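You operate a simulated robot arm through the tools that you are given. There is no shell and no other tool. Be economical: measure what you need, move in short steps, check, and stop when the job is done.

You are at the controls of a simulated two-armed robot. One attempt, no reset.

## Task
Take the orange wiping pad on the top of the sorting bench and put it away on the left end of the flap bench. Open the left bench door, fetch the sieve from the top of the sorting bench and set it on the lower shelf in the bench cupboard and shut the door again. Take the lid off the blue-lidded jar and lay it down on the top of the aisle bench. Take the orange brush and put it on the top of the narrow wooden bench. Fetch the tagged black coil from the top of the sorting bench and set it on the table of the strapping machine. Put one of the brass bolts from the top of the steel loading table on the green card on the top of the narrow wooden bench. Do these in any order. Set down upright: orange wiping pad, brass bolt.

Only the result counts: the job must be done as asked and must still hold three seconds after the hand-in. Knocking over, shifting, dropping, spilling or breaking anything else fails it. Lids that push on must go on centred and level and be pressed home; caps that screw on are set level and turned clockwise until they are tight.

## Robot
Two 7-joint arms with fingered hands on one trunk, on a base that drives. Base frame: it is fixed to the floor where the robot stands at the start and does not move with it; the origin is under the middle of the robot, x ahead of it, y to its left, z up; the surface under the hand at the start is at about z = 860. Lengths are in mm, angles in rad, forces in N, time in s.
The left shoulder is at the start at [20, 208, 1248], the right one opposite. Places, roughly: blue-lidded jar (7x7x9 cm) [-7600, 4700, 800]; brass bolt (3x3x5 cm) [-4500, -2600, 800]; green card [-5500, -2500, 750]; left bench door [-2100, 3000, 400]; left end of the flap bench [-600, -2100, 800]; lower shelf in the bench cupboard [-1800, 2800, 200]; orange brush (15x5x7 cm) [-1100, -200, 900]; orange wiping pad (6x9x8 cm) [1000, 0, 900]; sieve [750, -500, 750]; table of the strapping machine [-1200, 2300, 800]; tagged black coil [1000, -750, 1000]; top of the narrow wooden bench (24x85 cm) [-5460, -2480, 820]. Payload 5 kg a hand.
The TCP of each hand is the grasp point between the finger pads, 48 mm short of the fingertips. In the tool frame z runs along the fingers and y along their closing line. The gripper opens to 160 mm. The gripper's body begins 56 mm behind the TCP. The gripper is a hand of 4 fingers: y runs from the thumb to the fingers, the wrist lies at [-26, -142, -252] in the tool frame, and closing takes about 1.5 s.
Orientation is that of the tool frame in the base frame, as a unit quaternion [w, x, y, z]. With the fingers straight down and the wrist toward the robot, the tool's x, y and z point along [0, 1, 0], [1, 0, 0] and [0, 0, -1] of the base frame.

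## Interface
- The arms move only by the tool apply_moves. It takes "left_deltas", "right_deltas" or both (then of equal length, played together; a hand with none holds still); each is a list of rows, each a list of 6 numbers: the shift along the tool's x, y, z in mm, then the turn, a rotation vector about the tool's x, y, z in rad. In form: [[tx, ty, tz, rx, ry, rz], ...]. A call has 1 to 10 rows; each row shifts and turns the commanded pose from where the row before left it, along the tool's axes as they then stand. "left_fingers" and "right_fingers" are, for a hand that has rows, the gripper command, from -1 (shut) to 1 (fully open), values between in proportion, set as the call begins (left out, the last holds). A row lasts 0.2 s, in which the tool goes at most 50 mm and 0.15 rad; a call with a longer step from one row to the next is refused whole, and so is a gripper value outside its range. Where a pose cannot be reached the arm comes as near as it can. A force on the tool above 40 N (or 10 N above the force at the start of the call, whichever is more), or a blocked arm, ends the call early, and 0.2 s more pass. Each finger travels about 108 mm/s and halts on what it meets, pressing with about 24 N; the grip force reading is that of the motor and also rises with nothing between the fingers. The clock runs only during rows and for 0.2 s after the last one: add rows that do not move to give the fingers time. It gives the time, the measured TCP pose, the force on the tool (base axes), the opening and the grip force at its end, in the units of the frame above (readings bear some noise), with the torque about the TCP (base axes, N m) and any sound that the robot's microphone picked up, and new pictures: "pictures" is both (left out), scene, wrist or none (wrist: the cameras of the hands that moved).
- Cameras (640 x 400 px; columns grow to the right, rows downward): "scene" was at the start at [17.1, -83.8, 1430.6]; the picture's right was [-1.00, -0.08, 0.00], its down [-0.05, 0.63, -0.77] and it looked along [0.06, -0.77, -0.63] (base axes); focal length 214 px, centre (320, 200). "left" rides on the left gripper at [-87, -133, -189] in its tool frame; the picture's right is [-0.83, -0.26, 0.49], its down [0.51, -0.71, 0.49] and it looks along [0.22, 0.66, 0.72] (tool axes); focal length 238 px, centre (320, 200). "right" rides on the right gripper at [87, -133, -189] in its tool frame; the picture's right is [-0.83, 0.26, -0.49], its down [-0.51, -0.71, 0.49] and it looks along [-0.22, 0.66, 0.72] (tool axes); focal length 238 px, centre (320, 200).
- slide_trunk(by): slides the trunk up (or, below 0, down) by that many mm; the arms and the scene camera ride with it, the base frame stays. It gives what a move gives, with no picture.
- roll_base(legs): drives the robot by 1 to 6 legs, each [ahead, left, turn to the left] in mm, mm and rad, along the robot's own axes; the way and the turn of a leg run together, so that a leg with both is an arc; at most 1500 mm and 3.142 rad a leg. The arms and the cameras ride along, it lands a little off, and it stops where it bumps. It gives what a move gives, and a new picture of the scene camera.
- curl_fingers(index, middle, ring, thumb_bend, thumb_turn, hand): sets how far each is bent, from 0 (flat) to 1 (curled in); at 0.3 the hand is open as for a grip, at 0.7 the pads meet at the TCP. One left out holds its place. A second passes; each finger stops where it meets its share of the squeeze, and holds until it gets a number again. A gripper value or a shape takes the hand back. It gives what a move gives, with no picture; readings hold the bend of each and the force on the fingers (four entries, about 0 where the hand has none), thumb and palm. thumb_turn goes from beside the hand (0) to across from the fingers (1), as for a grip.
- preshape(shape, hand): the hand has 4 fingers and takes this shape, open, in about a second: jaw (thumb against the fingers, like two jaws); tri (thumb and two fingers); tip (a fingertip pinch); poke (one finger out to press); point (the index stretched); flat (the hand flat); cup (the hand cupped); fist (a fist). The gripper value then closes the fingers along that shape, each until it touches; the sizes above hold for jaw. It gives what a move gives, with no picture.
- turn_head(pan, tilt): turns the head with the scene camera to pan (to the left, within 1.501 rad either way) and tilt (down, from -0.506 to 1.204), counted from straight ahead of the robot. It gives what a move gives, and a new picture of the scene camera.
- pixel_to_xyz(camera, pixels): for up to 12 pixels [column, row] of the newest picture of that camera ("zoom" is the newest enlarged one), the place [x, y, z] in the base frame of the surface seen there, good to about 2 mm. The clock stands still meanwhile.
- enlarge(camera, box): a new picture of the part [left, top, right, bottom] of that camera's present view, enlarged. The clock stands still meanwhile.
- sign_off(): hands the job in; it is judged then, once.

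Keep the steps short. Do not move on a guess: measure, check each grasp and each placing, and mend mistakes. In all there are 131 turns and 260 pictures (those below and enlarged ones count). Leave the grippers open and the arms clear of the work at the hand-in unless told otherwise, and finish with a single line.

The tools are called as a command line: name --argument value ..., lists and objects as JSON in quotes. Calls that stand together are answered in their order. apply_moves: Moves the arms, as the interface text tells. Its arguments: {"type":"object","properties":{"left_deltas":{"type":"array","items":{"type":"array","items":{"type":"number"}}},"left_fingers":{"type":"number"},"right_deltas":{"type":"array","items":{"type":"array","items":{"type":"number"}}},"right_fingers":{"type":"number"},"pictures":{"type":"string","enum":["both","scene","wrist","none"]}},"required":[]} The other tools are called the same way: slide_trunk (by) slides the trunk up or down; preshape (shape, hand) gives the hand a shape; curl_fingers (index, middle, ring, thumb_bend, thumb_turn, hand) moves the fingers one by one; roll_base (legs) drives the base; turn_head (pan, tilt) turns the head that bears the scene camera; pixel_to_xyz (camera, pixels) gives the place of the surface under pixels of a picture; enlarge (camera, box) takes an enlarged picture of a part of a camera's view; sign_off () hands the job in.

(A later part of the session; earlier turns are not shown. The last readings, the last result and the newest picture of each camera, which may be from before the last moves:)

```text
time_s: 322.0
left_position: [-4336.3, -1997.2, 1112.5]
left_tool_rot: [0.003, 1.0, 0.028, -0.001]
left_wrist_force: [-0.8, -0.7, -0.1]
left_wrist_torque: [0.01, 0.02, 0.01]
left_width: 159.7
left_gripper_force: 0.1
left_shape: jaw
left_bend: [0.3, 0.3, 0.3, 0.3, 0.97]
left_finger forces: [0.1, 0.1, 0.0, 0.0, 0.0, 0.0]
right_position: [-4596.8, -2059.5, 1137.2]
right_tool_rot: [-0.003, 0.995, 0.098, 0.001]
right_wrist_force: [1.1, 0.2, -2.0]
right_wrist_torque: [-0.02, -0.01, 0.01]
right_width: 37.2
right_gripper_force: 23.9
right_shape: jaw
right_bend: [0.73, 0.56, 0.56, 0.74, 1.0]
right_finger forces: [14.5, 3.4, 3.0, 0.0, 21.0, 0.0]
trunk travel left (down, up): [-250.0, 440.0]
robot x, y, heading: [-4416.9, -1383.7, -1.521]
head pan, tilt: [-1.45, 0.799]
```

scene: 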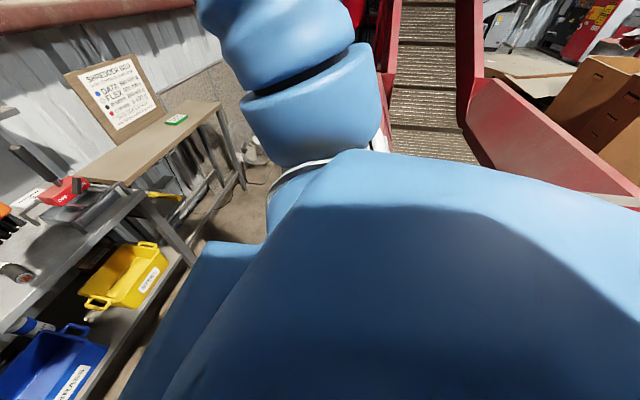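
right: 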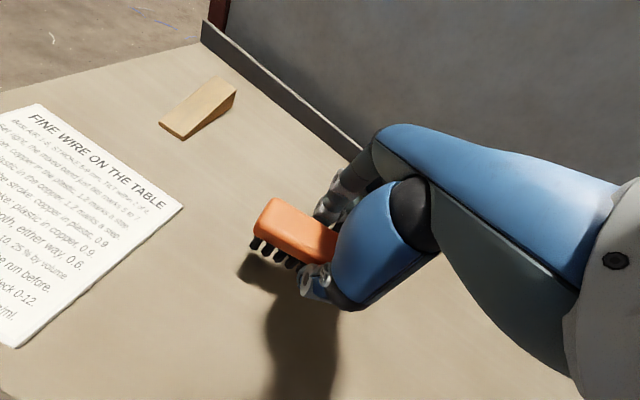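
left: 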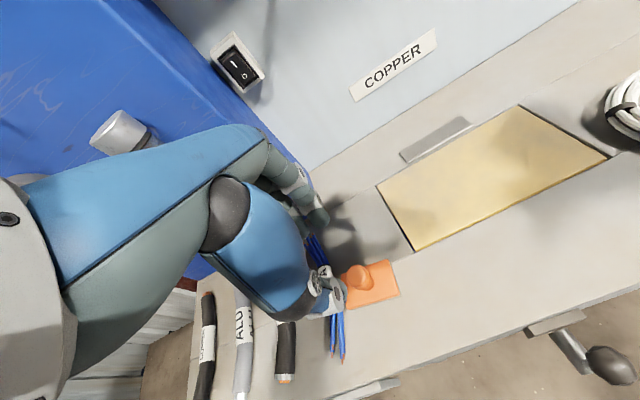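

I check the height of the press lever and other things by the table's right end.

pixel_to_xyz --camera "scene" --pixels '[[15, 150], [60, 190], [85, 205], [150, 185], [175, 120], [215, 105], [240, 185], [120, 180], [130, 155], [185, 250], [70, 75]]'

apply_moves --right_deltas '[[0, -20, -40, 0, 0, 0], [0, -20, -40, 0, 0, 0], [0, -30, -40, 0, 0, 0], [0, -30, 0, 0, 0, 0]]' --pictures "none"

roll_base --legs '[[0, 60, -0.04], [370, 0, 0]]'

```text
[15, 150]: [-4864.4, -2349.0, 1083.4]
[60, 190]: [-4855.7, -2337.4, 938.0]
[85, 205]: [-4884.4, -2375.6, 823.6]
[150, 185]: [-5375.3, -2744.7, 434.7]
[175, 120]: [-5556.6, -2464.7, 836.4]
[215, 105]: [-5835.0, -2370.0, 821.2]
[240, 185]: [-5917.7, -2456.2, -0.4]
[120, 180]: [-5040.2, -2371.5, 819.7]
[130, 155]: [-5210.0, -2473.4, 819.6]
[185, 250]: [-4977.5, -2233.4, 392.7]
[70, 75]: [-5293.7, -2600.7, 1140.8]
```

```text
time_s: 323.0
left_position: [-4340.6, -1995.4, 1112.5]
left_tool_rot: [0.004, 1.0, 0.027, 0.002]
left_wrist_force: [-3.5, 1.4, 0.7]
left_wrist_torque: [-0.09, -0.37, 0.05]
left_width: 160.0
left_gripper_force: 0.0
left_shape: jaw
left_bend: [0.3, 0.3, 0.3, 0.3, 0.97]
left_finger forces: [0.1, 0.0, 0.0, 0.0, 0.0, 0.0]
right_position: [-4605.8, -1989.3, 1209.2]
right_tool_rot: [-0.033, 0.994, 0.108, 0.01]
right_wrist_force: [-3.0, 0.7, -0.5]
right_wrist_torque: [-0.15, -0.14, 0.0]
right_width: 37.2
right_gripper_force: 24.0
right_shape: jaw
right_bend: [0.73, 0.56, 0.57, 0.74, 1.0]
right_finger forces: [14.7, 3.5, 3.5, 0.0, 21.6, 0.1]
right hand out of reach, approached as far as the arm can: row 3, 4
trunk travel left (down, up): [-250.0, 440.0]
robot x, y, heading: [-4419.0, -1385.2, -1.518]
head pan, tilt: [-1.45, 0.799]
```

```text
time_s: 325.9
left_position: [-4292.0, -2353.3, 1112.6]
left_tool_rot: [0.001, 1.0, 0.01, 0.001]
left_wrist_force: [-0.7, 5.0, 0.6]
left_wrist_torque: [-0.16, 0.01, 0.05]
left_width: 159.1
left_gripper_force: 0.0
left_shape: jaw
left_bend: [0.3, 0.32, 0.3, 0.3, 0.97]
left_finger forces: [0.0, 5.5, 0.1, 0.0, 0.1, 0.0]
right_position: [-4560.2, -2340.9, 1207.8]
right_tool_rot: [-0.033, 0.995, 0.092, 0.006]
right_wrist_force: [0.4, -0.4, -1.7]
right_wrist_torque: [0.0, 0.02, 0.04]
right_width: 37.1
right_gripper_force: 23.8
right_shape: jaw
right_bend: [0.73, 0.56, 0.57, 0.74, 1.0]
right_finger forces: [14.7, 3.5, 3.6, 0.1, 21.6, 0.0]
trunk travel left (down, up): [-250.0, 440.0]
robot x, y, heading: [-4351.8, -1737.8, -1.552]
head pan, tilt: [-1.45, 0.799]
stopped in leg 2: the force on the tool passed its limit at 56 N (the readings are from after the stop); the commanded pose is now the measured one
```

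scene: 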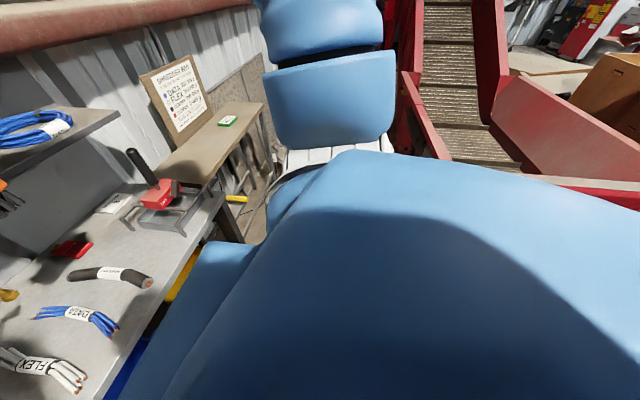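

The left middle finger touched something ahead (force 5 N now). I back off 80 mm and look.

roll_base --legs '[[-80, 0, 0]]'

turn_head --pan 0.15 --tilt 0.5

enlarge --camera "left" --box '[160, 0, 640, 300]'

```text
time_s: 327.0
left_position: [-4294.7, -2273.0, 1114.4]
left_tool_rot: [0.003, 1.0, 0.011, 0.0]
left_wrist_force: [-1.1, 0.8, 0.8]
left_wrist_torque: [-0.13, -0.01, 0.01]
left_width: 160.1
left_gripper_force: 0.1
left_shape: jaw
left_bend: [0.3, 0.3, 0.3, 0.3, 0.97]
left_finger forces: [0.0, 0.0, 0.1, 0.2, 0.0, 0.0]
right_position: [-4561.8, -2259.2, 1208.9]
right_tool_rot: [-0.033, 0.995, 0.091, 0.006]
right_wrist_force: [-0.1, 1.3, -0.5]
right_wrist_torque: [-0.13, 0.04, -0.06]
right_width: 37.3
right_gripper_force: 24.0
right_shape: jaw
right_bend: [0.73, 0.56, 0.57, 0.74, 1.0]
right_finger forces: [14.8, 3.4, 3.4, 0.1, 21.6, 0.1]
trunk travel left (down, up): [-250.0, 440.0]
robot x, y, heading: [-4353.4, -1660.2, -1.555]
head pan, tilt: [-1.45, 0.799]
```

scene: 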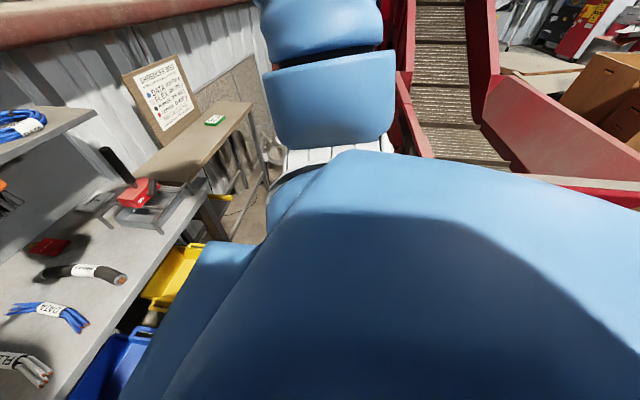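

```text
time_s: 328.7
left_position: [-4294.3, -2273.6, 1112.6]
left_tool_rot: [0.001, 1.0, 0.011, 0.001]
left_wrist_force: [-1.0, 0.1, 0.8]
left_wrist_torque: [0.03, 0.01, 0.01]
left_width: 159.8
left_gripper_force: 0.1
left_shape: jaw
left_bend: [0.3, 0.3, 0.3, 0.3, 0.97]
left_finger forces: [0.0, 0.0, 0.1, 0.1, 0.1, 0.0]
right_position: [-4561.2, -2261.7, 1208.0]
right_tool_rot: [-0.035, 0.995, 0.092, 0.006]
right_wrist_force: [0.2, 0.4, -1.0]
right_wrist_torque: [0.0, -0.03, -0.01]
right_width: 37.1
right_gripper_force: 23.9
right_shape: jaw
right_bend: [0.73, 0.56, 0.57, 0.74, 1.0]
right_finger forces: [14.7, 3.5, 3.4, 0.0, 21.6, 0.1]
trunk travel left (down, up): [-250.0, 440.0]
robot x, y, heading: [-4355.1, -1658.1, -1.551]
head pan, tilt: [0.15, 0.499]
```

scene: 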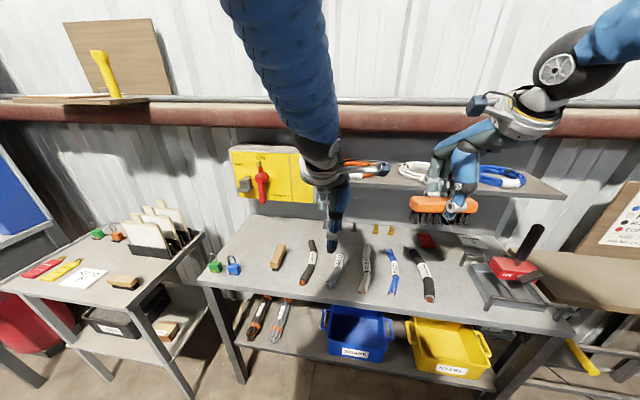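

```text
1.33 times, centred on (400, 150) of left
```

zoom: 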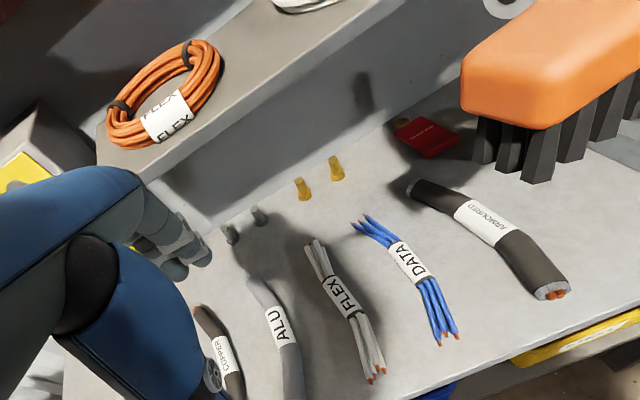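

I measure the wall shelf and the bolts from the left camera's zoom.

pixel_to_xyz --camera "zoom" --pixels '[[150, 165], [250, 105], [330, 55], [200, 130], [115, 130], [333, 160], [337, 178], [300, 182], [305, 197], [232, 232], [160, 135]]'

pixel_to_xyz --camera "scene" --pixels '[[400, 188], [470, 192], [550, 195], [350, 185], [320, 195], [375, 228], [390, 228], [538, 230], [480, 185]]'

```text
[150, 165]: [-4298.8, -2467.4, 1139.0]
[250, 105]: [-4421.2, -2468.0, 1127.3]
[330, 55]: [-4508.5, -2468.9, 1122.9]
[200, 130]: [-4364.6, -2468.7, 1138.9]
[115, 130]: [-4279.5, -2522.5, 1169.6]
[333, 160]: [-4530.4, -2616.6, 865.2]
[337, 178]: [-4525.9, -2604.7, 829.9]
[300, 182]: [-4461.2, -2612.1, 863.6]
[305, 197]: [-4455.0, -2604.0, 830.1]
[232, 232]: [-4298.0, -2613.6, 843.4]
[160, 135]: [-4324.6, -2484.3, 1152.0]
```

```text
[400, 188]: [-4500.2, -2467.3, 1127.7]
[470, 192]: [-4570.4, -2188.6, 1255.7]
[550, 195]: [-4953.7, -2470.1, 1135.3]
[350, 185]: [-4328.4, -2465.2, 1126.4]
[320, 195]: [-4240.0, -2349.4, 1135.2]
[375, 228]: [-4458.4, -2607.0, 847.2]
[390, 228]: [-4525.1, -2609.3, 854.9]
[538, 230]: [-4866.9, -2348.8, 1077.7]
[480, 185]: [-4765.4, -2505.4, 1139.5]
```

The shelf's front edge is at y=-2467, z≈1115–1140, and the bolts stand under it at y=-2607 (z 820–865). So I must reach in under it with a tilted hand: turn 90° so the closing line is horizontal, then pitch forward 50°.

apply_moves --left_deltas '[[0, 0, 0, 0, 0, 0.145], [0, 0, 0, 0, 0, 0.145], [0, 0, 0, 0, 0, 0.145], [0, 0, 0, 0, 0, 0.145], [0, 0, 0, 0, 0, 0.145], [0, 0, 0, 0, 0, 0.145], [0, 0, 0, 0, 0, 0.145], [0, 0, 0, 0, 0, 0.145], [0, 0, 0, 0, 0, 0.145], [0, 0, 0, 0, 0, 0.145]]' --pictures "none"

apply_moves --left_deltas '[[0, 0, 0, 0, 0, 0.1], [0, 0, 0, 0, 0.145, 0], [0, 0, 0, 0, 0.145, 0], [0, 0, 0, 0, 0.145, 0], [0, 0, 0, 0, 0.145, 0], [0, 0, 0, 0, 0.145, 0], [0, 0, 0, 0, 0.145, 0], [0, 0, 0, 0, 0, 0]]' --left_fingers 0 --pictures "none"

roll_base --legs '[[0, -70, -0.02]]'

```text
time_s: 330.9
left_position: [-4292.4, -2275.5, 1112.4]
left_tool_rot: [0.0, 0.754, -0.657, 0.001]
left_wrist_force: [-0.6, -0.5, 0.3]
left_wrist_torque: [0.0, 0.0, -0.02]
left_width: 160.1
left_gripper_force: 0.1
left_shape: jaw
left_bend: [0.3, 0.3, 0.3, 0.3, 0.97]
left_finger forces: [0.1, 0.1, 0.0, 0.0, 0.0, 0.0]
right_position: [-4560.1, -2262.0, 1206.6]
right_tool_rot: [-0.034, 0.995, 0.092, 0.006]
right_wrist_force: [0.7, 0.2, -2.6]
right_wrist_torque: [0.06, 0.0, 0.04]
right_width: 37.4
right_gripper_force: 24.2
right_shape: jaw
right_bend: [0.73, 0.56, 0.57, 0.74, 1.0]
right_finger forces: [14.7, 3.6, 3.5, 0.0, 21.6, 0.0]
trunk travel left (down, up): [-250.0, 440.0]
robot x, y, heading: [-4351.0, -1665.2, -1.549]
head pan, tilt: [0.15, 0.499]
```

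```text
time_s: 332.7
left_position: [-4292.3, -2275.4, 1113.7]
left_tool_rot: [0.292, 0.655, -0.628, 0.304]
left_wrist_force: [1.6, -0.1, -0.5]
left_wrist_torque: [-0.02, 0.06, 0.0]
left_width: 80.3
left_gripper_force: 0.1
left_shape: jaw
left_bend: [0.74, 0.45, 0.42, 0.69, 1.0]
left_finger forces: [0.0, 0.0, 0.1, 0.0, 0.0, 0.0]
right_position: [-4558.0, -2260.9, 1208.0]
right_tool_rot: [-0.034, 0.995, 0.092, 0.005]
right_wrist_force: [0.4, 0.4, -0.7]
right_wrist_torque: [0.02, 0.08, 0.02]
right_width: 37.4
right_gripper_force: 24.3
right_shape: jaw
right_bend: [0.73, 0.56, 0.57, 0.74, 1.0]
right_finger forces: [14.8, 3.4, 3.5, 0.0, 21.6, 0.0]
trunk travel left (down, up): [-250.0, 440.0]
robot x, y, heading: [-4354.7, -1662.8, -1.545]
head pan, tilt: [0.15, 0.499]
```

```text
time_s: 333.7
left_position: [-4378.4, -2275.7, 1113.1]
left_tool_rot: [0.294, 0.647, -0.635, 0.303]
left_wrist_force: [-2.5, 0.6, 0.2]
left_wrist_torque: [-0.01, -0.16, 0.15]
left_width: 80.5
left_gripper_force: 0.0
left_shape: jaw
left_bend: [0.74, 0.45, 0.42, 0.69, 1.0]
left_finger forces: [0.1, 0.0, 0.1, 0.1, 0.1, 0.0]
right_position: [-4644.1, -2257.9, 1207.1]
right_tool_rot: [-0.033, 0.996, 0.079, 0.007]
right_wrist_force: [-2.9, 0.0, -3.0]
right_wrist_torque: [-0.01, -0.22, 0.05]
right_width: 37.4
right_gripper_force: 23.5
right_shape: jaw
right_bend: [0.73, 0.56, 0.57, 0.74, 1.0]
right_finger forces: [14.7, 3.4, 3.5, 0.0, 21.6, 0.0]
trunk travel left (down, up): [-250.0, 440.0]
robot x, y, heading: [-4420.3, -1662.9, -1.576]
head pan, tilt: [0.15, 0.499]
```

scene: 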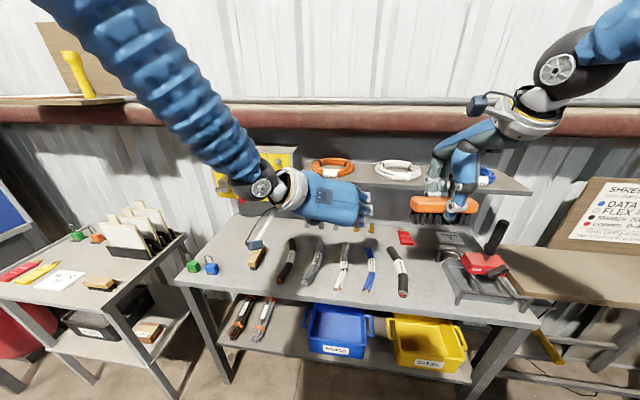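

The hand orientation is right: pointing 50° forward of down, closing along x. I move to 150 mm before bolt A along the finger line.

apply_moves --left_deltas '[[2.6, 13.2, 44.8, 0, 0, 0], [2.6, 13.2, 44.8, 0, 0, 0], [2.6, 13.2, 44.8, 0, 0, 0], [2.6, 13.2, 44.8, 0, 0, 0], [2.6, 13.2, 44.8, 0, 0, 0], [2.6, 13, 44.8, 0, 0, 0], [0, 0, 0, 0, 0, 0]]' --pictures "both"

enlarge --camera "scene" --box '[280, 150, 440, 270]'

```text
time_s: 335.3
left_position: [-4450.8, -2494.0, 952.7]
left_tool_rot: [0.295, 0.647, -0.635, 0.303]
left_wrist_force: [-0.1, 0.5, 0.2]
left_wrist_torque: [0.02, 0.0, 0.01]
left_width: 80.5
left_gripper_force: 0.0
left_shape: jaw
left_bend: [0.74, 0.45, 0.42, 0.69, 1.0]
left_finger forces: [0.0, 0.1, 0.0, 0.0, 0.0, 0.0]
right_position: [-4642.6, -2255.0, 1208.9]
right_tool_rot: [-0.032, 0.996, 0.081, 0.006]
right_wrist_force: [-0.4, 0.3, -1.3]
right_wrist_torque: [-0.11, 0.04, -0.02]
right_width: 37.2
right_gripper_force: 23.9
right_shape: jaw
right_bend: [0.73, 0.56, 0.57, 0.74, 1.0]
right_finger forces: [14.7, 3.4, 3.3, 0.0, 21.6, 0.1]
trunk travel left (down, up): [-250.0, 440.0]
robot x, y, heading: [-4420.6, -1661.2, -1.57]
head pan, tilt: [0.15, 0.499]
```

scene: 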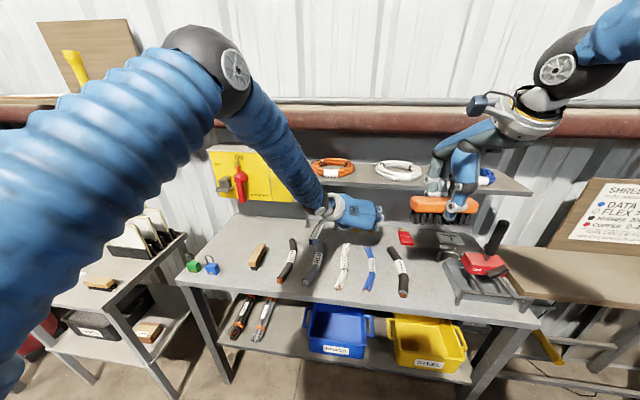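
left: 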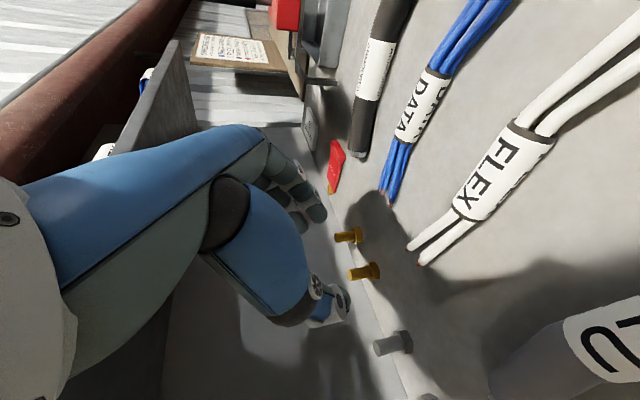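

```text
3.33 times, centred on (360, 210) of scene
```

zoom: 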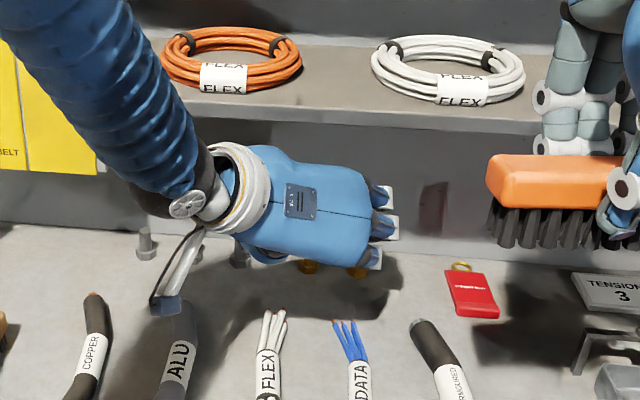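

From the left camera: bolt A at (365,272), B at (350,236), standing on their heads. I measure them and the backboard behind.

pixel_to_xyz --camera "left" --pixels '[[353, 273], [364, 272], [375, 271], [340, 237], [355, 235], [325, 250], [350, 305], [368, 310], [345, 255], [380, 345]]'

enlarge --camera "left" --box '[250, 170, 450, 370]'

```text
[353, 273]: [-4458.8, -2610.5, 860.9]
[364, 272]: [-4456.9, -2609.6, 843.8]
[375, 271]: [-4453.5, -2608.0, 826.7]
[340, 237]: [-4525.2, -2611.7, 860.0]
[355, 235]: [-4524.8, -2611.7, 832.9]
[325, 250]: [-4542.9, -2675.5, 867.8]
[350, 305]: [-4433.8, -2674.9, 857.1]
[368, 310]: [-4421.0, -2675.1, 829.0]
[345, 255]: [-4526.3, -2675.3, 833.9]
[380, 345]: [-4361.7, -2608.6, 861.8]
```

```text
2.00 times, centred on (350, 270) of left
```

zoom: 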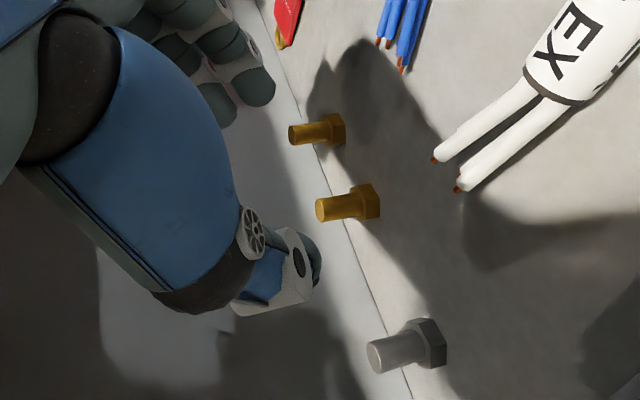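

The backboard is at y=-2675, so there's room. I advance 133 mm along the fingers so that they straddle bolt A.

apply_moves --left_deltas '[[0, 3, 40, 0, 0, 0], [-1, 3, 40, 0, 0, 0], [-1, 0, 30, 0, 0, 0], [0, 0, 23, 0, 0, 0], [0, 0, 0, 0, 0, 0]]' --pictures "wrist"

enlarge --camera "left" --box '[250, 170, 450, 370]'

```text
time_s: 336.5
left_position: [-4457.1, -2595.5, 869.5]
left_tool_rot: [0.298, 0.647, -0.633, 0.303]
left_wrist_force: [2.8, 3.8, 21.6]
left_wrist_torque: [-0.76, 1.75, -0.17]
left_width: 81.2
left_gripper_force: 0.1
left_shape: jaw
left_bend: [0.74, 0.44, 0.42, 0.69, 1.0]
left_finger forces: [0.0, 21.8, 0.0, 0.1, 0.0, 0.1]
right_position: [-4641.8, -2255.2, 1209.1]
right_tool_rot: [-0.033, 0.996, 0.079, 0.006]
right_wrist_force: [-0.2, 0.2, -1.4]
right_wrist_torque: [0.02, 0.02, -0.01]
right_width: 36.9
right_gripper_force: 23.8
right_shape: jaw
right_bend: [0.73, 0.56, 0.57, 0.74, 1.0]
right_finger forces: [14.8, 3.5, 3.4, 0.0, 21.6, 0.0]
trunk travel left (down, up): [-250.0, 440.0]
robot x, y, heading: [-4423.1, -1665.0, -1.579]
head pan, tilt: [0.15, 0.499]
```

left: 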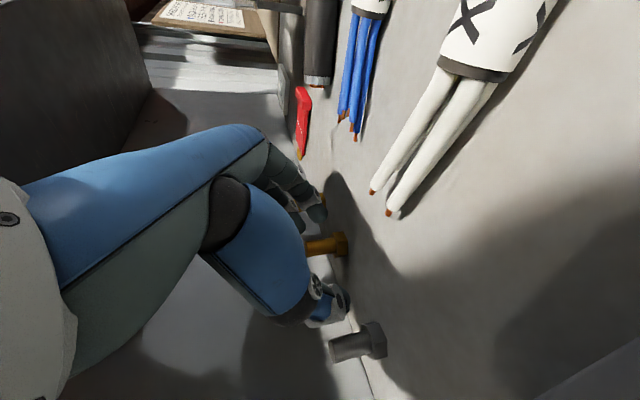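

```text
2.00 times, centred on (350, 270) of left
```

zoom: 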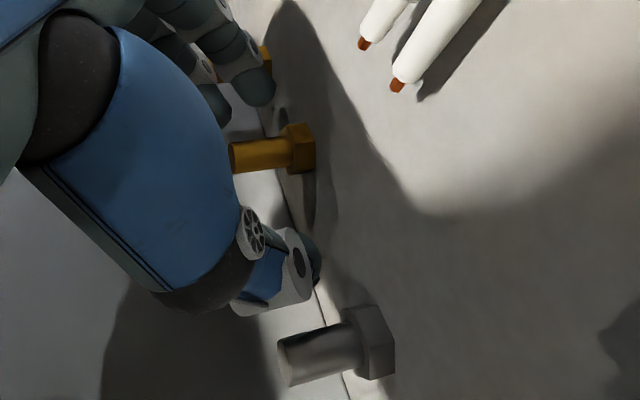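

The middle finger pressed on the table just beside bolt B – too wide an opening. I back off 70 mm, narrow to ~45 mm and come in a bit higher.

apply_moves --left_deltas '[[0, 0, -35, 0, 0, 0], [0, 0, -35, 0, 0, 0], [0, 0, 0, 0, 0, 0], [0, 0, 0, 0, 0, 0]]' --pictures "none"

apply_moves --left_deltas '[[11, 0, 0, 0, 0, 0], [0, 0, 0, 0, 0, 0], [0, 0, 0, 0, 0, 0], [0, 0, 0, 0, 0, 0]]' --left_fingers -0.4 --pictures "wrist"

enlarge --camera "left" --box '[250, 170, 450, 370]'

```text
time_s: 337.5
left_position: [-4455.8, -2541.5, 912.3]
left_tool_rot: [0.295, 0.647, -0.636, 0.301]
left_wrist_force: [-0.3, 1.2, 0.1]
left_wrist_torque: [-0.01, -0.04, 0.01]
left_width: 80.2
left_gripper_force: 0.1
left_shape: jaw
left_bend: [0.74, 0.45, 0.42, 0.69, 1.0]
left_finger forces: [0.1, 0.1, 0.0, 0.0, 0.0, 0.1]
right_position: [-4643.5, -2257.7, 1207.1]
right_tool_rot: [-0.033, 0.996, 0.08, 0.006]
right_wrist_force: [0.0, 0.6, -1.2]
right_wrist_torque: [-0.04, 0.0, -0.02]
right_width: 37.2
right_gripper_force: 23.9
right_shape: jaw
right_bend: [0.73, 0.56, 0.57, 0.74, 1.0]
right_finger forces: [14.9, 3.5, 3.4, 0.1, 21.7, 0.0]
trunk travel left (down, up): [-250.0, 440.0]
robot x, y, heading: [-4417.3, -1661.0, -1.571]
head pan, tilt: [0.15, 0.499]
```

```text
time_s: 338.5
left_position: [-4457.2, -2549.2, 918.7]
left_tool_rot: [0.296, 0.646, -0.635, 0.302]
left_wrist_force: [1.0, 0.5, 0.3]
left_wrist_torque: [-0.02, 0.03, 0.0]
left_width: 48.6
left_gripper_force: 0.1
left_shape: jaw
left_bend: [0.74, 0.54, 0.52, 0.74, 1.0]
left_finger forces: [0.0, 0.1, 0.0, 0.1, 0.0, 0.1]
right_position: [-4642.4, -2256.9, 1207.5]
right_tool_rot: [-0.033, 0.996, 0.081, 0.006]
right_wrist_force: [-0.1, 0.6, -1.5]
right_wrist_torque: [0.02, 0.01, -0.05]
right_width: 37.1
right_gripper_force: 24.1
right_shape: jaw
right_bend: [0.73, 0.56, 0.57, 0.74, 1.0]
right_finger forces: [14.8, 3.5, 3.3, 0.0, 21.5, 0.0]
trunk travel left (down, up): [-250.0, 440.0]
robot x, y, heading: [-4421.5, -1663.7, -1.573]
head pan, tilt: [0.15, 0.499]
```

left: 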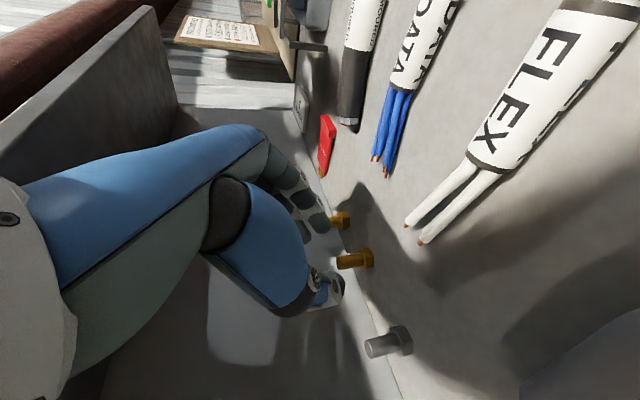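

```text
2.00 times, centred on (350, 270) of left
```

zoom: 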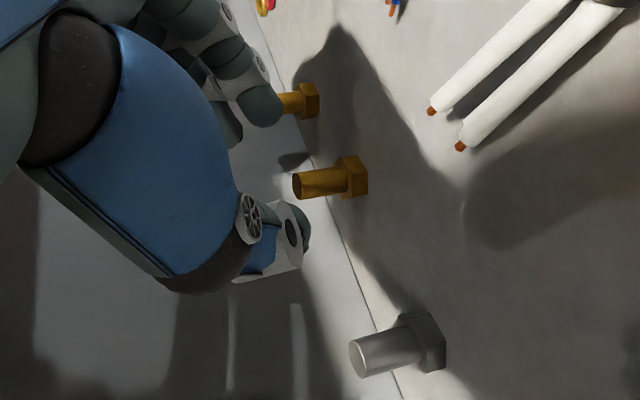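

I check the finger and thumb tips' x positions against the bolts.

pixel_to_xyz --camera "left" --pixels '[[320, 222], [312, 230], [308, 240], [318, 205], [337, 290], [340, 282], [335, 262], [355, 260], [345, 220]]'

```text
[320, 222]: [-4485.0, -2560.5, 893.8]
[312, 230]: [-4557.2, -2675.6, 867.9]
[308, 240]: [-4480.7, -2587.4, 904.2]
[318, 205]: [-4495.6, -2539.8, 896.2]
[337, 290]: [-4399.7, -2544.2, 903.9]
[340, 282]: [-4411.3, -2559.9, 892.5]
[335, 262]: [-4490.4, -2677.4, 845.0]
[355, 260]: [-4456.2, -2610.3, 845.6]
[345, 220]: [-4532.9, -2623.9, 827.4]
```

The fingers (x≈-4485…-4500) fit between the bolts. I advance 65 mm and close gently.

apply_moves --left_deltas '[[0, -3, 25, 0, 0, 0], [0, 0, 25, 0, 0, 0], [0, 0, 16, 0, 0, 0], [0, 0, 0, 0, 0, 0]]' --pictures "wrist"

enlarge --camera "left" --box '[250, 170, 450, 370]'

```text
time_s: 339.5
left_position: [-4452.7, -2599.4, 876.4]
left_tool_rot: [0.295, 0.647, -0.635, 0.303]
left_wrist_force: [-0.3, -0.1, 0.5]
left_wrist_torque: [-0.02, -0.02, 0.02]
left_width: 48.3
left_gripper_force: 0.0
left_shape: jaw
left_bend: [0.74, 0.54, 0.52, 0.74, 1.0]
left_finger forces: [0.0, 0.0, 0.0, 0.1, 0.0, 0.0]
right_position: [-4642.4, -2255.8, 1207.6]
right_tool_rot: [-0.034, 0.996, 0.079, 0.006]
right_wrist_force: [0.2, 0.5, -0.6]
right_wrist_torque: [-0.03, 0.01, 0.0]
right_width: 37.2
right_gripper_force: 23.8
right_shape: jaw
right_bend: [0.73, 0.56, 0.57, 0.74, 1.0]
right_finger forces: [14.9, 3.5, 3.4, 0.0, 21.6, 0.1]
trunk travel left (down, up): [-250.0, 440.0]
robot x, y, heading: [-4421.4, -1658.3, -1.574]
head pan, tilt: [0.15, 0.499]
```

left: 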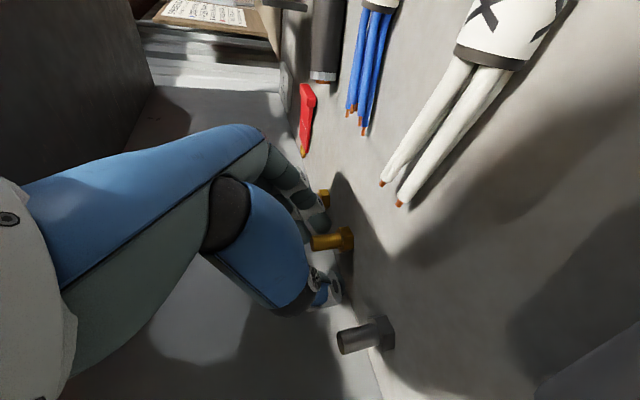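

```text
2.00 times, centred on (350, 270) of left
```

zoom: 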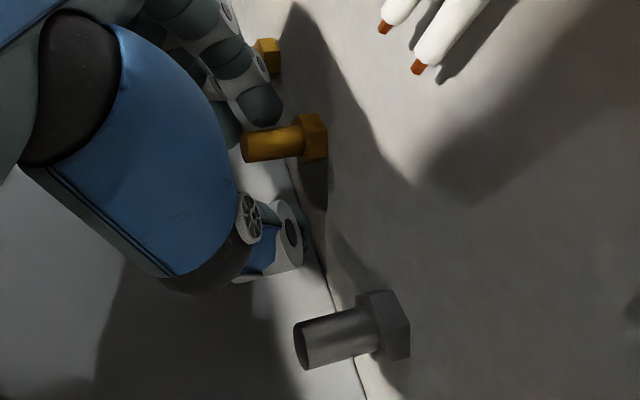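

Bolt A stands between fingers and thumb. I close.

apply_moves --left_deltas '[[0, 3, 0, 0, 0, 0], [0, 0, 0, 0, 0, 0], [0, 0, 0, 0, 0, 0], [0, 0, 0, 0, 0, 0], [0, 0, 0, 0, 0, 0]]' --left_fingers -1 --pictures "wrist"

enlarge --camera "left" --box '[250, 170, 450, 370]'

```text
time_s: 340.7
left_position: [-4455.0, -2598.0, 876.3]
left_tool_rot: [0.296, 0.646, -0.635, 0.303]
left_wrist_force: [-0.6, 0.6, 3.8]
left_wrist_torque: [-0.04, 0.12, -0.01]
left_width: 4.5
left_gripper_force: 24.0
left_shape: jaw
left_bend: [0.71, 0.7, 0.7, 0.74, 1.0]
left_finger forces: [16.7, 0.0, 0.1, 0.0, 17.3, 0.0]
right_position: [-4643.0, -2257.2, 1207.8]
right_tool_rot: [-0.035, 0.996, 0.08, 0.006]
right_wrist_force: [0.1, 0.7, -1.5]
right_wrist_torque: [0.0, -0.05, 0.02]
right_width: 36.9
right_gripper_force: 24.1
right_shape: jaw
right_bend: [0.73, 0.56, 0.57, 0.74, 1.0]
right_finger forces: [14.8, 3.5, 3.4, 0.0, 21.6, 0.0]
trunk travel left (down, up): [-250.0, 440.0]
robot x, y, heading: [-4423.0, -1661.7, -1.579]
head pan, tilt: [0.15, 0.499]
```

left: 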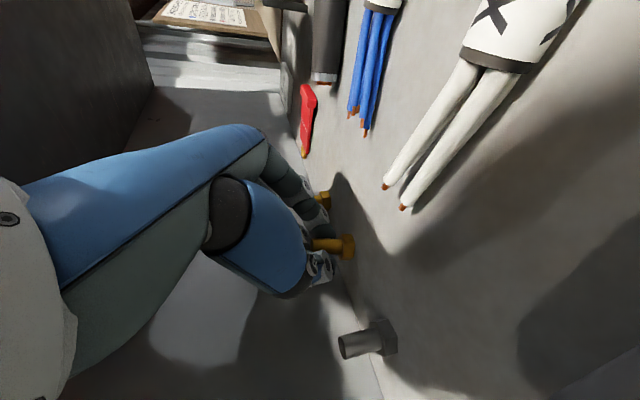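

```text
2.00 times, centred on (350, 270) of left
```

zoom: 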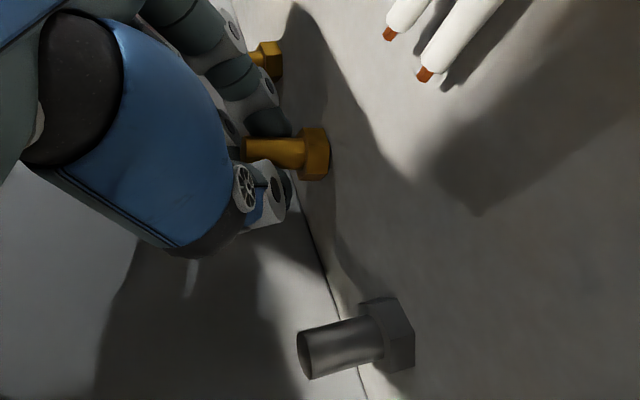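

Index and thumb hold it (17 N). I lift 25 mm straight up and check.

apply_moves --left_deltas '[[7.7, 0, -6.4, 0, 0, 0], [11.5, 0, -9.7, 0, 0, 0], [0, 0, 0, 0, 0, 0]]' --pictures "wrist"

enlarge --camera "left" --box '[250, 170, 450, 370]'

```text
time_s: 341.5
left_position: [-4455.0, -2599.0, 900.7]
left_tool_rot: [0.294, 0.647, -0.635, 0.302]
left_wrist_force: [-0.5, 0.2, -0.5]
left_wrist_torque: [-0.01, 0.0, 0.02]
left_width: 4.4
left_gripper_force: 24.1
left_shape: jaw
left_bend: [0.71, 0.7, 0.7, 0.74, 1.0]
left_finger forces: [16.2, 0.0, 0.1, 0.0, 17.2, 0.1]
right_position: [-4642.4, -2256.4, 1207.4]
right_tool_rot: [-0.034, 0.996, 0.081, 0.006]
right_wrist_force: [0.3, -0.2, -1.2]
right_wrist_torque: [0.0, -0.01, -0.01]
right_width: 37.2
right_gripper_force: 23.7
right_shape: jaw
right_bend: [0.73, 0.56, 0.57, 0.74, 1.0]
right_finger forces: [14.8, 3.5, 3.3, 0.0, 21.6, 0.1]
trunk travel left (down, up): [-250.0, 440.0]
robot x, y, heading: [-4419.7, -1662.3, -1.573]
head pan, tilt: [0.15, 0.499]
```

left: 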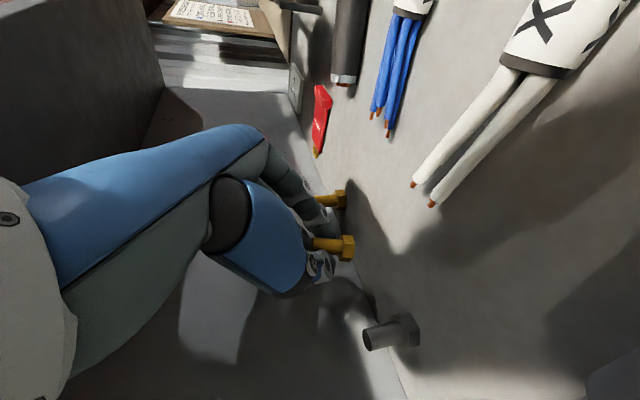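

```text
2.00 times, centred on (350, 270) of left
```

zoom: 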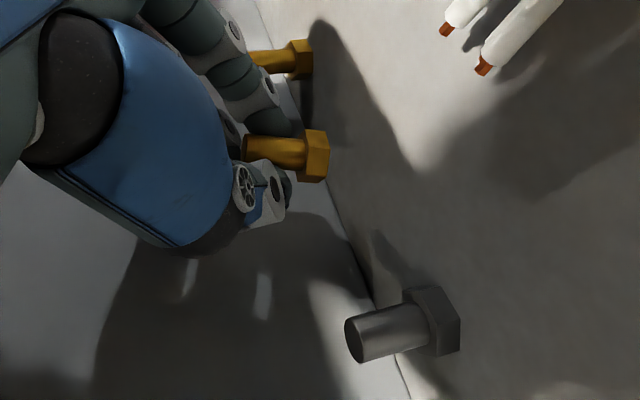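

The bolt came up with the hand, upright. I withdraw along the finger line, raise the trunk 150, and strafe right toward the narrow bench.

apply_moves --left_deltas '[[0, 0, -35, 0, 0, 0], [0, 0, -45, 0, 0, 0], [0, 0, -45, 0, 0, 0], [0, 0, -45, 0, 0, 0], [0, 0, -45, 0, 0, 0], [0, 0, -45, 0, 0, 0], [0, 0, -30, 0, 0, 0]]' --pictures "none"

slide_trunk --by 150

roll_base --legs '[[0, -600, 0], [0, -580, 0]]'

turn_head --pan 0.0 --tilt 0.65

```text
time_s: 343.1
left_position: [-4459.7, -2373.8, 1087.0]
left_tool_rot: [0.295, 0.646, -0.635, 0.302]
left_wrist_force: [-0.7, 1.0, -1.2]
left_wrist_torque: [-0.05, 0.0, 0.02]
left_width: 4.3
left_gripper_force: 24.1
left_shape: jaw
left_bend: [0.71, 0.7, 0.7, 0.74, 1.0]
left_finger forces: [16.2, 0.1, 0.0, 0.1, 17.3, 0.1]
right_position: [-4642.3, -2256.0, 1208.9]
right_tool_rot: [-0.033, 0.996, 0.08, 0.006]
right_wrist_force: [0.4, 1.1, -1.5]
right_wrist_torque: [-0.05, 0.01, -0.01]
right_width: 37.1
right_gripper_force: 24.4
right_shape: jaw
right_bend: [0.73, 0.56, 0.57, 0.74, 1.0]
right_finger forces: [14.8, 3.4, 3.4, 0.1, 21.7, 0.0]
trunk travel left (down, up): [-250.0, 440.0]
robot x, y, heading: [-4420.7, -1656.8, -1.577]
head pan, tilt: [0.15, 0.499]
```

```text
time_s: 344.8
left_position: [-4460.2, -2375.7, 1235.4]
left_tool_rot: [0.296, 0.646, -0.635, 0.303]
left_wrist_force: [-0.4, -0.6, -1.6]
left_wrist_torque: [0.06, 0.04, -0.01]
left_width: 4.3
left_gripper_force: 23.8
left_shape: jaw
left_bend: [0.71, 0.7, 0.7, 0.74, 1.0]
left_finger forces: [16.1, 0.1, 0.0, 0.1, 17.2, 0.0]
right_position: [-4642.5, -2257.3, 1356.3]
right_tool_rot: [-0.034, 0.996, 0.08, 0.006]
right_wrist_force: [0.1, -0.3, -2.2]
right_wrist_torque: [0.0, 0.01, -0.02]
right_width: 37.3
right_gripper_force: 24.0
right_shape: jaw
right_bend: [0.73, 0.56, 0.57, 0.74, 1.0]
right_finger forces: [14.9, 3.5, 3.4, 0.0, 21.6, 0.0]
trunk travel left (down, up): [-400.0, 290.0]
robot x, y, heading: [-4423.4, -1660.6, -1.571]
head pan, tilt: [0.15, 0.499]
```

```text
time_s: 351.2
left_position: [-5638.5, -2379.9, 1237.1]
left_tool_rot: [0.294, 0.65, -0.631, 0.303]
left_wrist_force: [0.4, 0.0, -1.5]
left_wrist_torque: [0.02, 0.0, 0.02]
left_width: 4.5
left_gripper_force: 24.0
left_shape: jaw
left_bend: [0.71, 0.7, 0.7, 0.74, 1.0]
left_finger forces: [16.1, 0.0, 0.0, 0.0, 17.3, 0.0]
right_position: [-5823.8, -2266.3, 1357.5]
right_tool_rot: [-0.033, 0.996, 0.085, 0.006]
right_wrist_force: [0.1, -0.3, -1.5]
right_wrist_torque: [0.02, -0.01, 0.04]
right_width: 37.1
right_gripper_force: 23.9
right_shape: jaw
right_bend: [0.73, 0.56, 0.57, 0.74, 1.0]
right_finger forces: [14.7, 3.5, 3.4, 0.0, 21.7, 0.0]
trunk travel left (down, up): [-400.0, 290.0]
robot x, y, heading: [-5610.9, -1663.9, -1.566]
head pan, tilt: [0.15, 0.499]
```

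scene: 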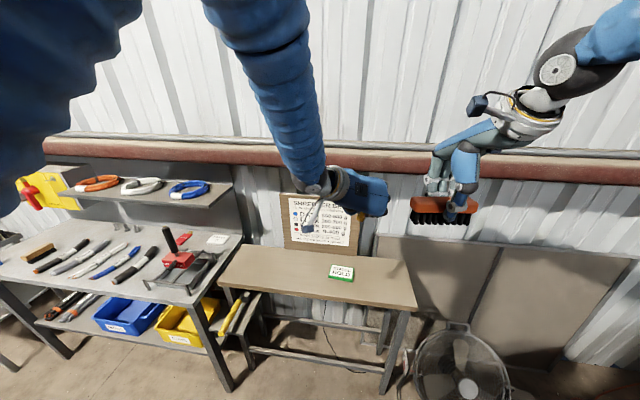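

```text
time_s: 351.9
left_position: [-5639.5, -2381.1, 1237.3]
left_tool_rot: [0.293, 0.65, -0.632, 0.304]
left_wrist_force: [0.2, 0.3, -1.5]
left_wrist_torque: [0.05, 0.01, 0.01]
left_width: 4.3
left_gripper_force: 24.0
left_shape: jaw
left_bend: [0.71, 0.7, 0.7, 0.74, 1.0]
left_finger forces: [16.2, 0.0, 0.0, 0.0, 17.2, 0.0]
right_position: [-5823.2, -2265.4, 1356.1]
right_tool_rot: [-0.034, 0.996, 0.086, 0.006]
right_wrist_force: [-0.8, 1.5, -1.5]
right_wrist_torque: [0.01, -0.02, 0.02]
right_width: 37.0
right_gripper_force: 24.3
right_shape: jaw
right_bend: [0.73, 0.56, 0.57, 0.74, 1.0]
right_finger forces: [14.7, 3.5, 3.3, 0.0, 21.5, 0.0]
trunk travel left (down, up): [-400.0, 290.0]
robot x, y, heading: [-5611.7, -1667.9, -1.563]
head pan, tilt: [0.0, 0.649]
```

scene: 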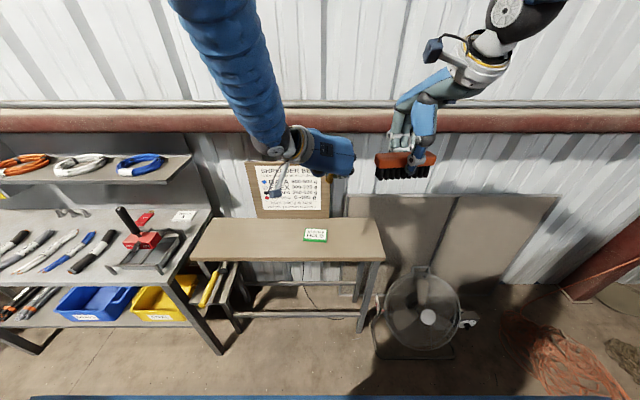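

The narrow bench with the green card at (315,235) is ahead. I zoom and measure.

enlarge --camera "scene" --box '[190, 190, 400, 290]'

pixel_to_xyz --camera "scene" --pixels '[[306, 229], [326, 230], [326, 241], [304, 240], [315, 235], [205, 225], [194, 258], [378, 220], [384, 258], [280, 240], [350, 240], [345, 225]]'

```text
3.05 times, centred on (295, 240) of scene
```

zoom: 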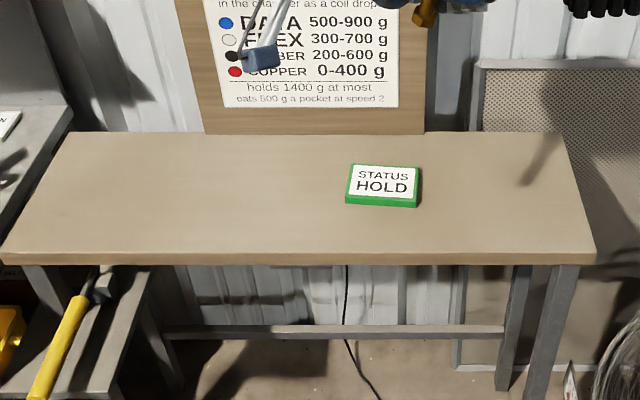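

```text
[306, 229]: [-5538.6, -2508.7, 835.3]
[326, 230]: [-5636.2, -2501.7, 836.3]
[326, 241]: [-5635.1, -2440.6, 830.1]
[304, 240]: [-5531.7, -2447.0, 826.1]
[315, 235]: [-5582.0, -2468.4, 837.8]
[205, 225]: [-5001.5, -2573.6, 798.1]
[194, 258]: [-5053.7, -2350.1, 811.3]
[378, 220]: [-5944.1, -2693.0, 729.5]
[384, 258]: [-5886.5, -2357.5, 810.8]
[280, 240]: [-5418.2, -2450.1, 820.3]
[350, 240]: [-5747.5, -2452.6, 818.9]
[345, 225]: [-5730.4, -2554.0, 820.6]
```

Card: x -5533…-5637, y -2443…-2508, top z≈837. I lower the left hand so the bolt hovers ~45 mm over the card's centre.

apply_moves --left_deltas '[[-22.1, -7, 32, 0, 0, 0], [-22.1, -7, 32, 0, 0, 0], [-22.1, -7, 32, 0, 0, 0], [-22.1, -7, 32, 0, 0, 0], [-22.1, -7, 32, 0, 0, 0], [-22.1, -7, 32, 0, 0, 0], [-22.1, -7, 32, 0, 0, 0], [-22.1, -7, 32, 0, 0, 0], [0, 0, 0, 0, 0, 0]]' --pictures "wrist"

enlarge --camera "scene" --box '[240, 170, 400, 270]'

enlarge --camera "left" --box '[250, 170, 450, 370]'

```text
time_s: 353.9
left_position: [-5579.9, -2461.1, 936.5]
left_tool_rot: [0.294, 0.65, -0.631, 0.304]
left_wrist_force: [0.9, 0.4, -0.1]
left_wrist_torque: [0.03, -0.03, 0.05]
left_width: 4.3
left_gripper_force: 24.1
left_shape: jaw
left_bend: [0.71, 0.7, 0.7, 0.74, 1.0]
left_finger forces: [16.1, 0.0, 0.0, 0.0, 17.5, 0.0]
right_position: [-5823.7, -2264.2, 1358.4]
right_tool_rot: [-0.033, 0.996, 0.085, 0.006]
right_wrist_force: [-0.9, 1.2, -0.9]
right_wrist_torque: [-0.06, -0.04, -0.04]
right_width: 37.0
right_gripper_force: 23.9
right_shape: jaw
right_bend: [0.73, 0.56, 0.57, 0.74, 1.0]
right_finger forces: [14.8, 3.6, 3.5, 0.0, 21.6, 0.1]
trunk travel left (down, up): [-400.0, 290.0]
robot x, y, heading: [-5607.5, -1665.5, -1.562]
head pan, tilt: [0.0, 0.649]
```

left: 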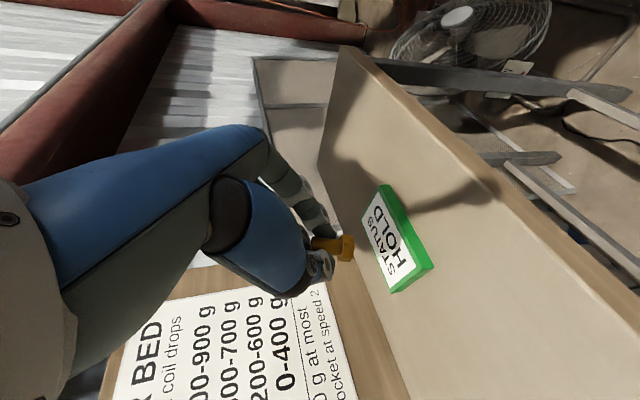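

```text
4.00 times, centred on (320, 220) of scene
```

zoom: 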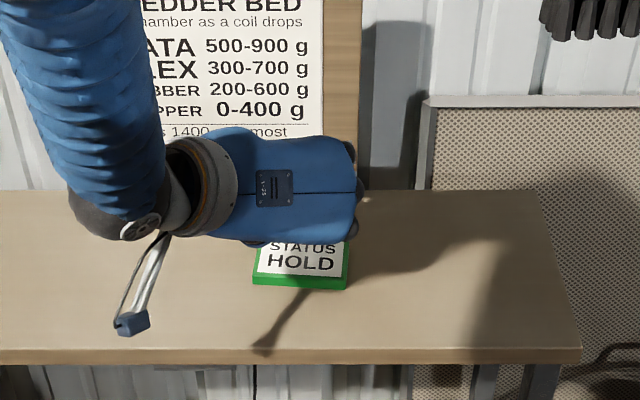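

```text
2.00 times, centred on (350, 270) of left
```

zoom: 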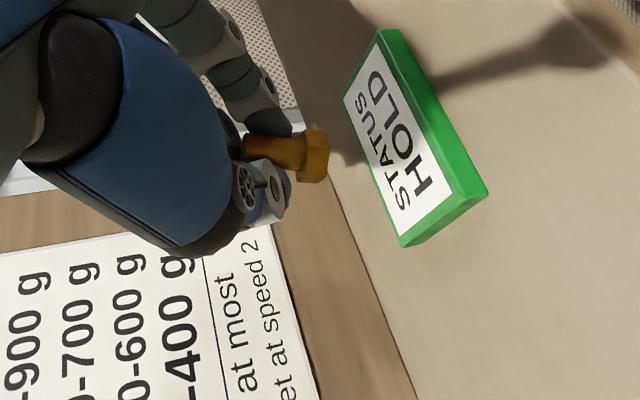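

I measure the bolt head and the card from the left camera.

pixel_to_xyz --camera "left" --pixels '[[350, 247], [347, 255], [345, 238], [335, 246], [320, 243], [378, 190], [425, 262], [362, 220], [392, 288], [395, 240]]'

```text
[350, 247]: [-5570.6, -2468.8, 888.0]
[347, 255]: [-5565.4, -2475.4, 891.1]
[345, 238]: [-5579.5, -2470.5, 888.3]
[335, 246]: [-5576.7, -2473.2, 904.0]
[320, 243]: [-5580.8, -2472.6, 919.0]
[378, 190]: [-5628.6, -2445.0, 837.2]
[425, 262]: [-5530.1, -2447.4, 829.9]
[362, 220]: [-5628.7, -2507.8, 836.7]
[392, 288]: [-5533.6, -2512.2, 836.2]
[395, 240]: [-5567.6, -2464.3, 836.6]
```

The bolt axis is at [-5580,-2475], right over the card's centre. I lower 38 mm, then in small steps until contact.

apply_moves --left_deltas '[[-15, 0, 12.6, 0, 0, 0], [-14, 0, 11.9, 0, 0, 0], [-2.3, 0, 1.9, 0, 0, 0], [-1.5, 0, 1.3, 0, 0, 0], [0, 0, 0, 0, 0, 0]]' --pictures "wrist"

enlarge --camera "left" --box '[250, 170, 450, 370]'

```text
time_s: 355.1
left_position: [-5579.2, -2461.7, 894.3]
left_tool_rot: [0.295, 0.65, -0.63, 0.305]
left_wrist_force: [0.9, -0.1, 0.6]
left_wrist_torque: [-0.02, -0.01, -0.07]
left_width: 4.2
left_gripper_force: 24.0
left_shape: jaw
left_bend: [0.71, 0.7, 0.7, 0.74, 1.0]
left_finger forces: [15.9, 0.0, 0.0, 0.1, 17.7, 0.1]
right_position: [-5824.0, -2265.8, 1357.9]
right_tool_rot: [-0.034, 0.996, 0.087, 0.006]
right_wrist_force: [1.0, -0.5, -1.7]
right_wrist_torque: [-0.01, -0.04, -0.02]
right_width: 37.2
right_gripper_force: 24.2
right_shape: jaw
right_bend: [0.73, 0.56, 0.57, 0.74, 1.0]
right_finger forces: [14.7, 3.6, 3.4, 0.0, 21.6, 0.0]
trunk travel left (down, up): [-400.0, 290.0]
robot x, y, heading: [-5611.8, -1665.9, -1.563]
head pan, tilt: [0.0, 0.649]
```

left: 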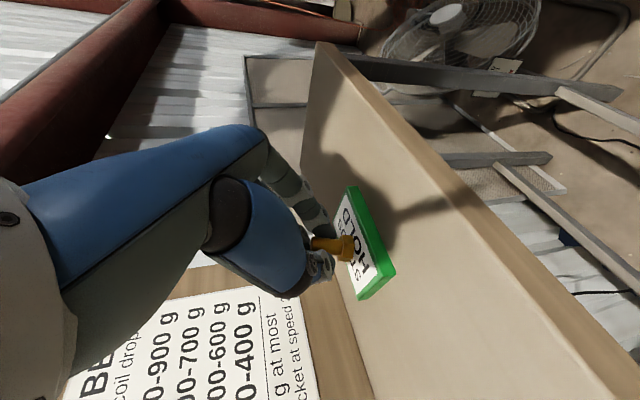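

```text
2.00 times, centred on (350, 270) of left
```

zoom: 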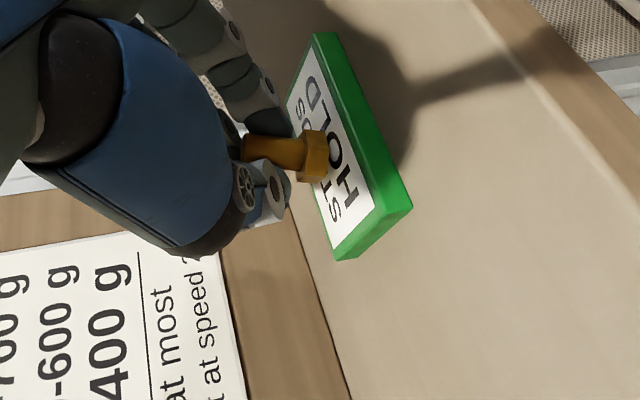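

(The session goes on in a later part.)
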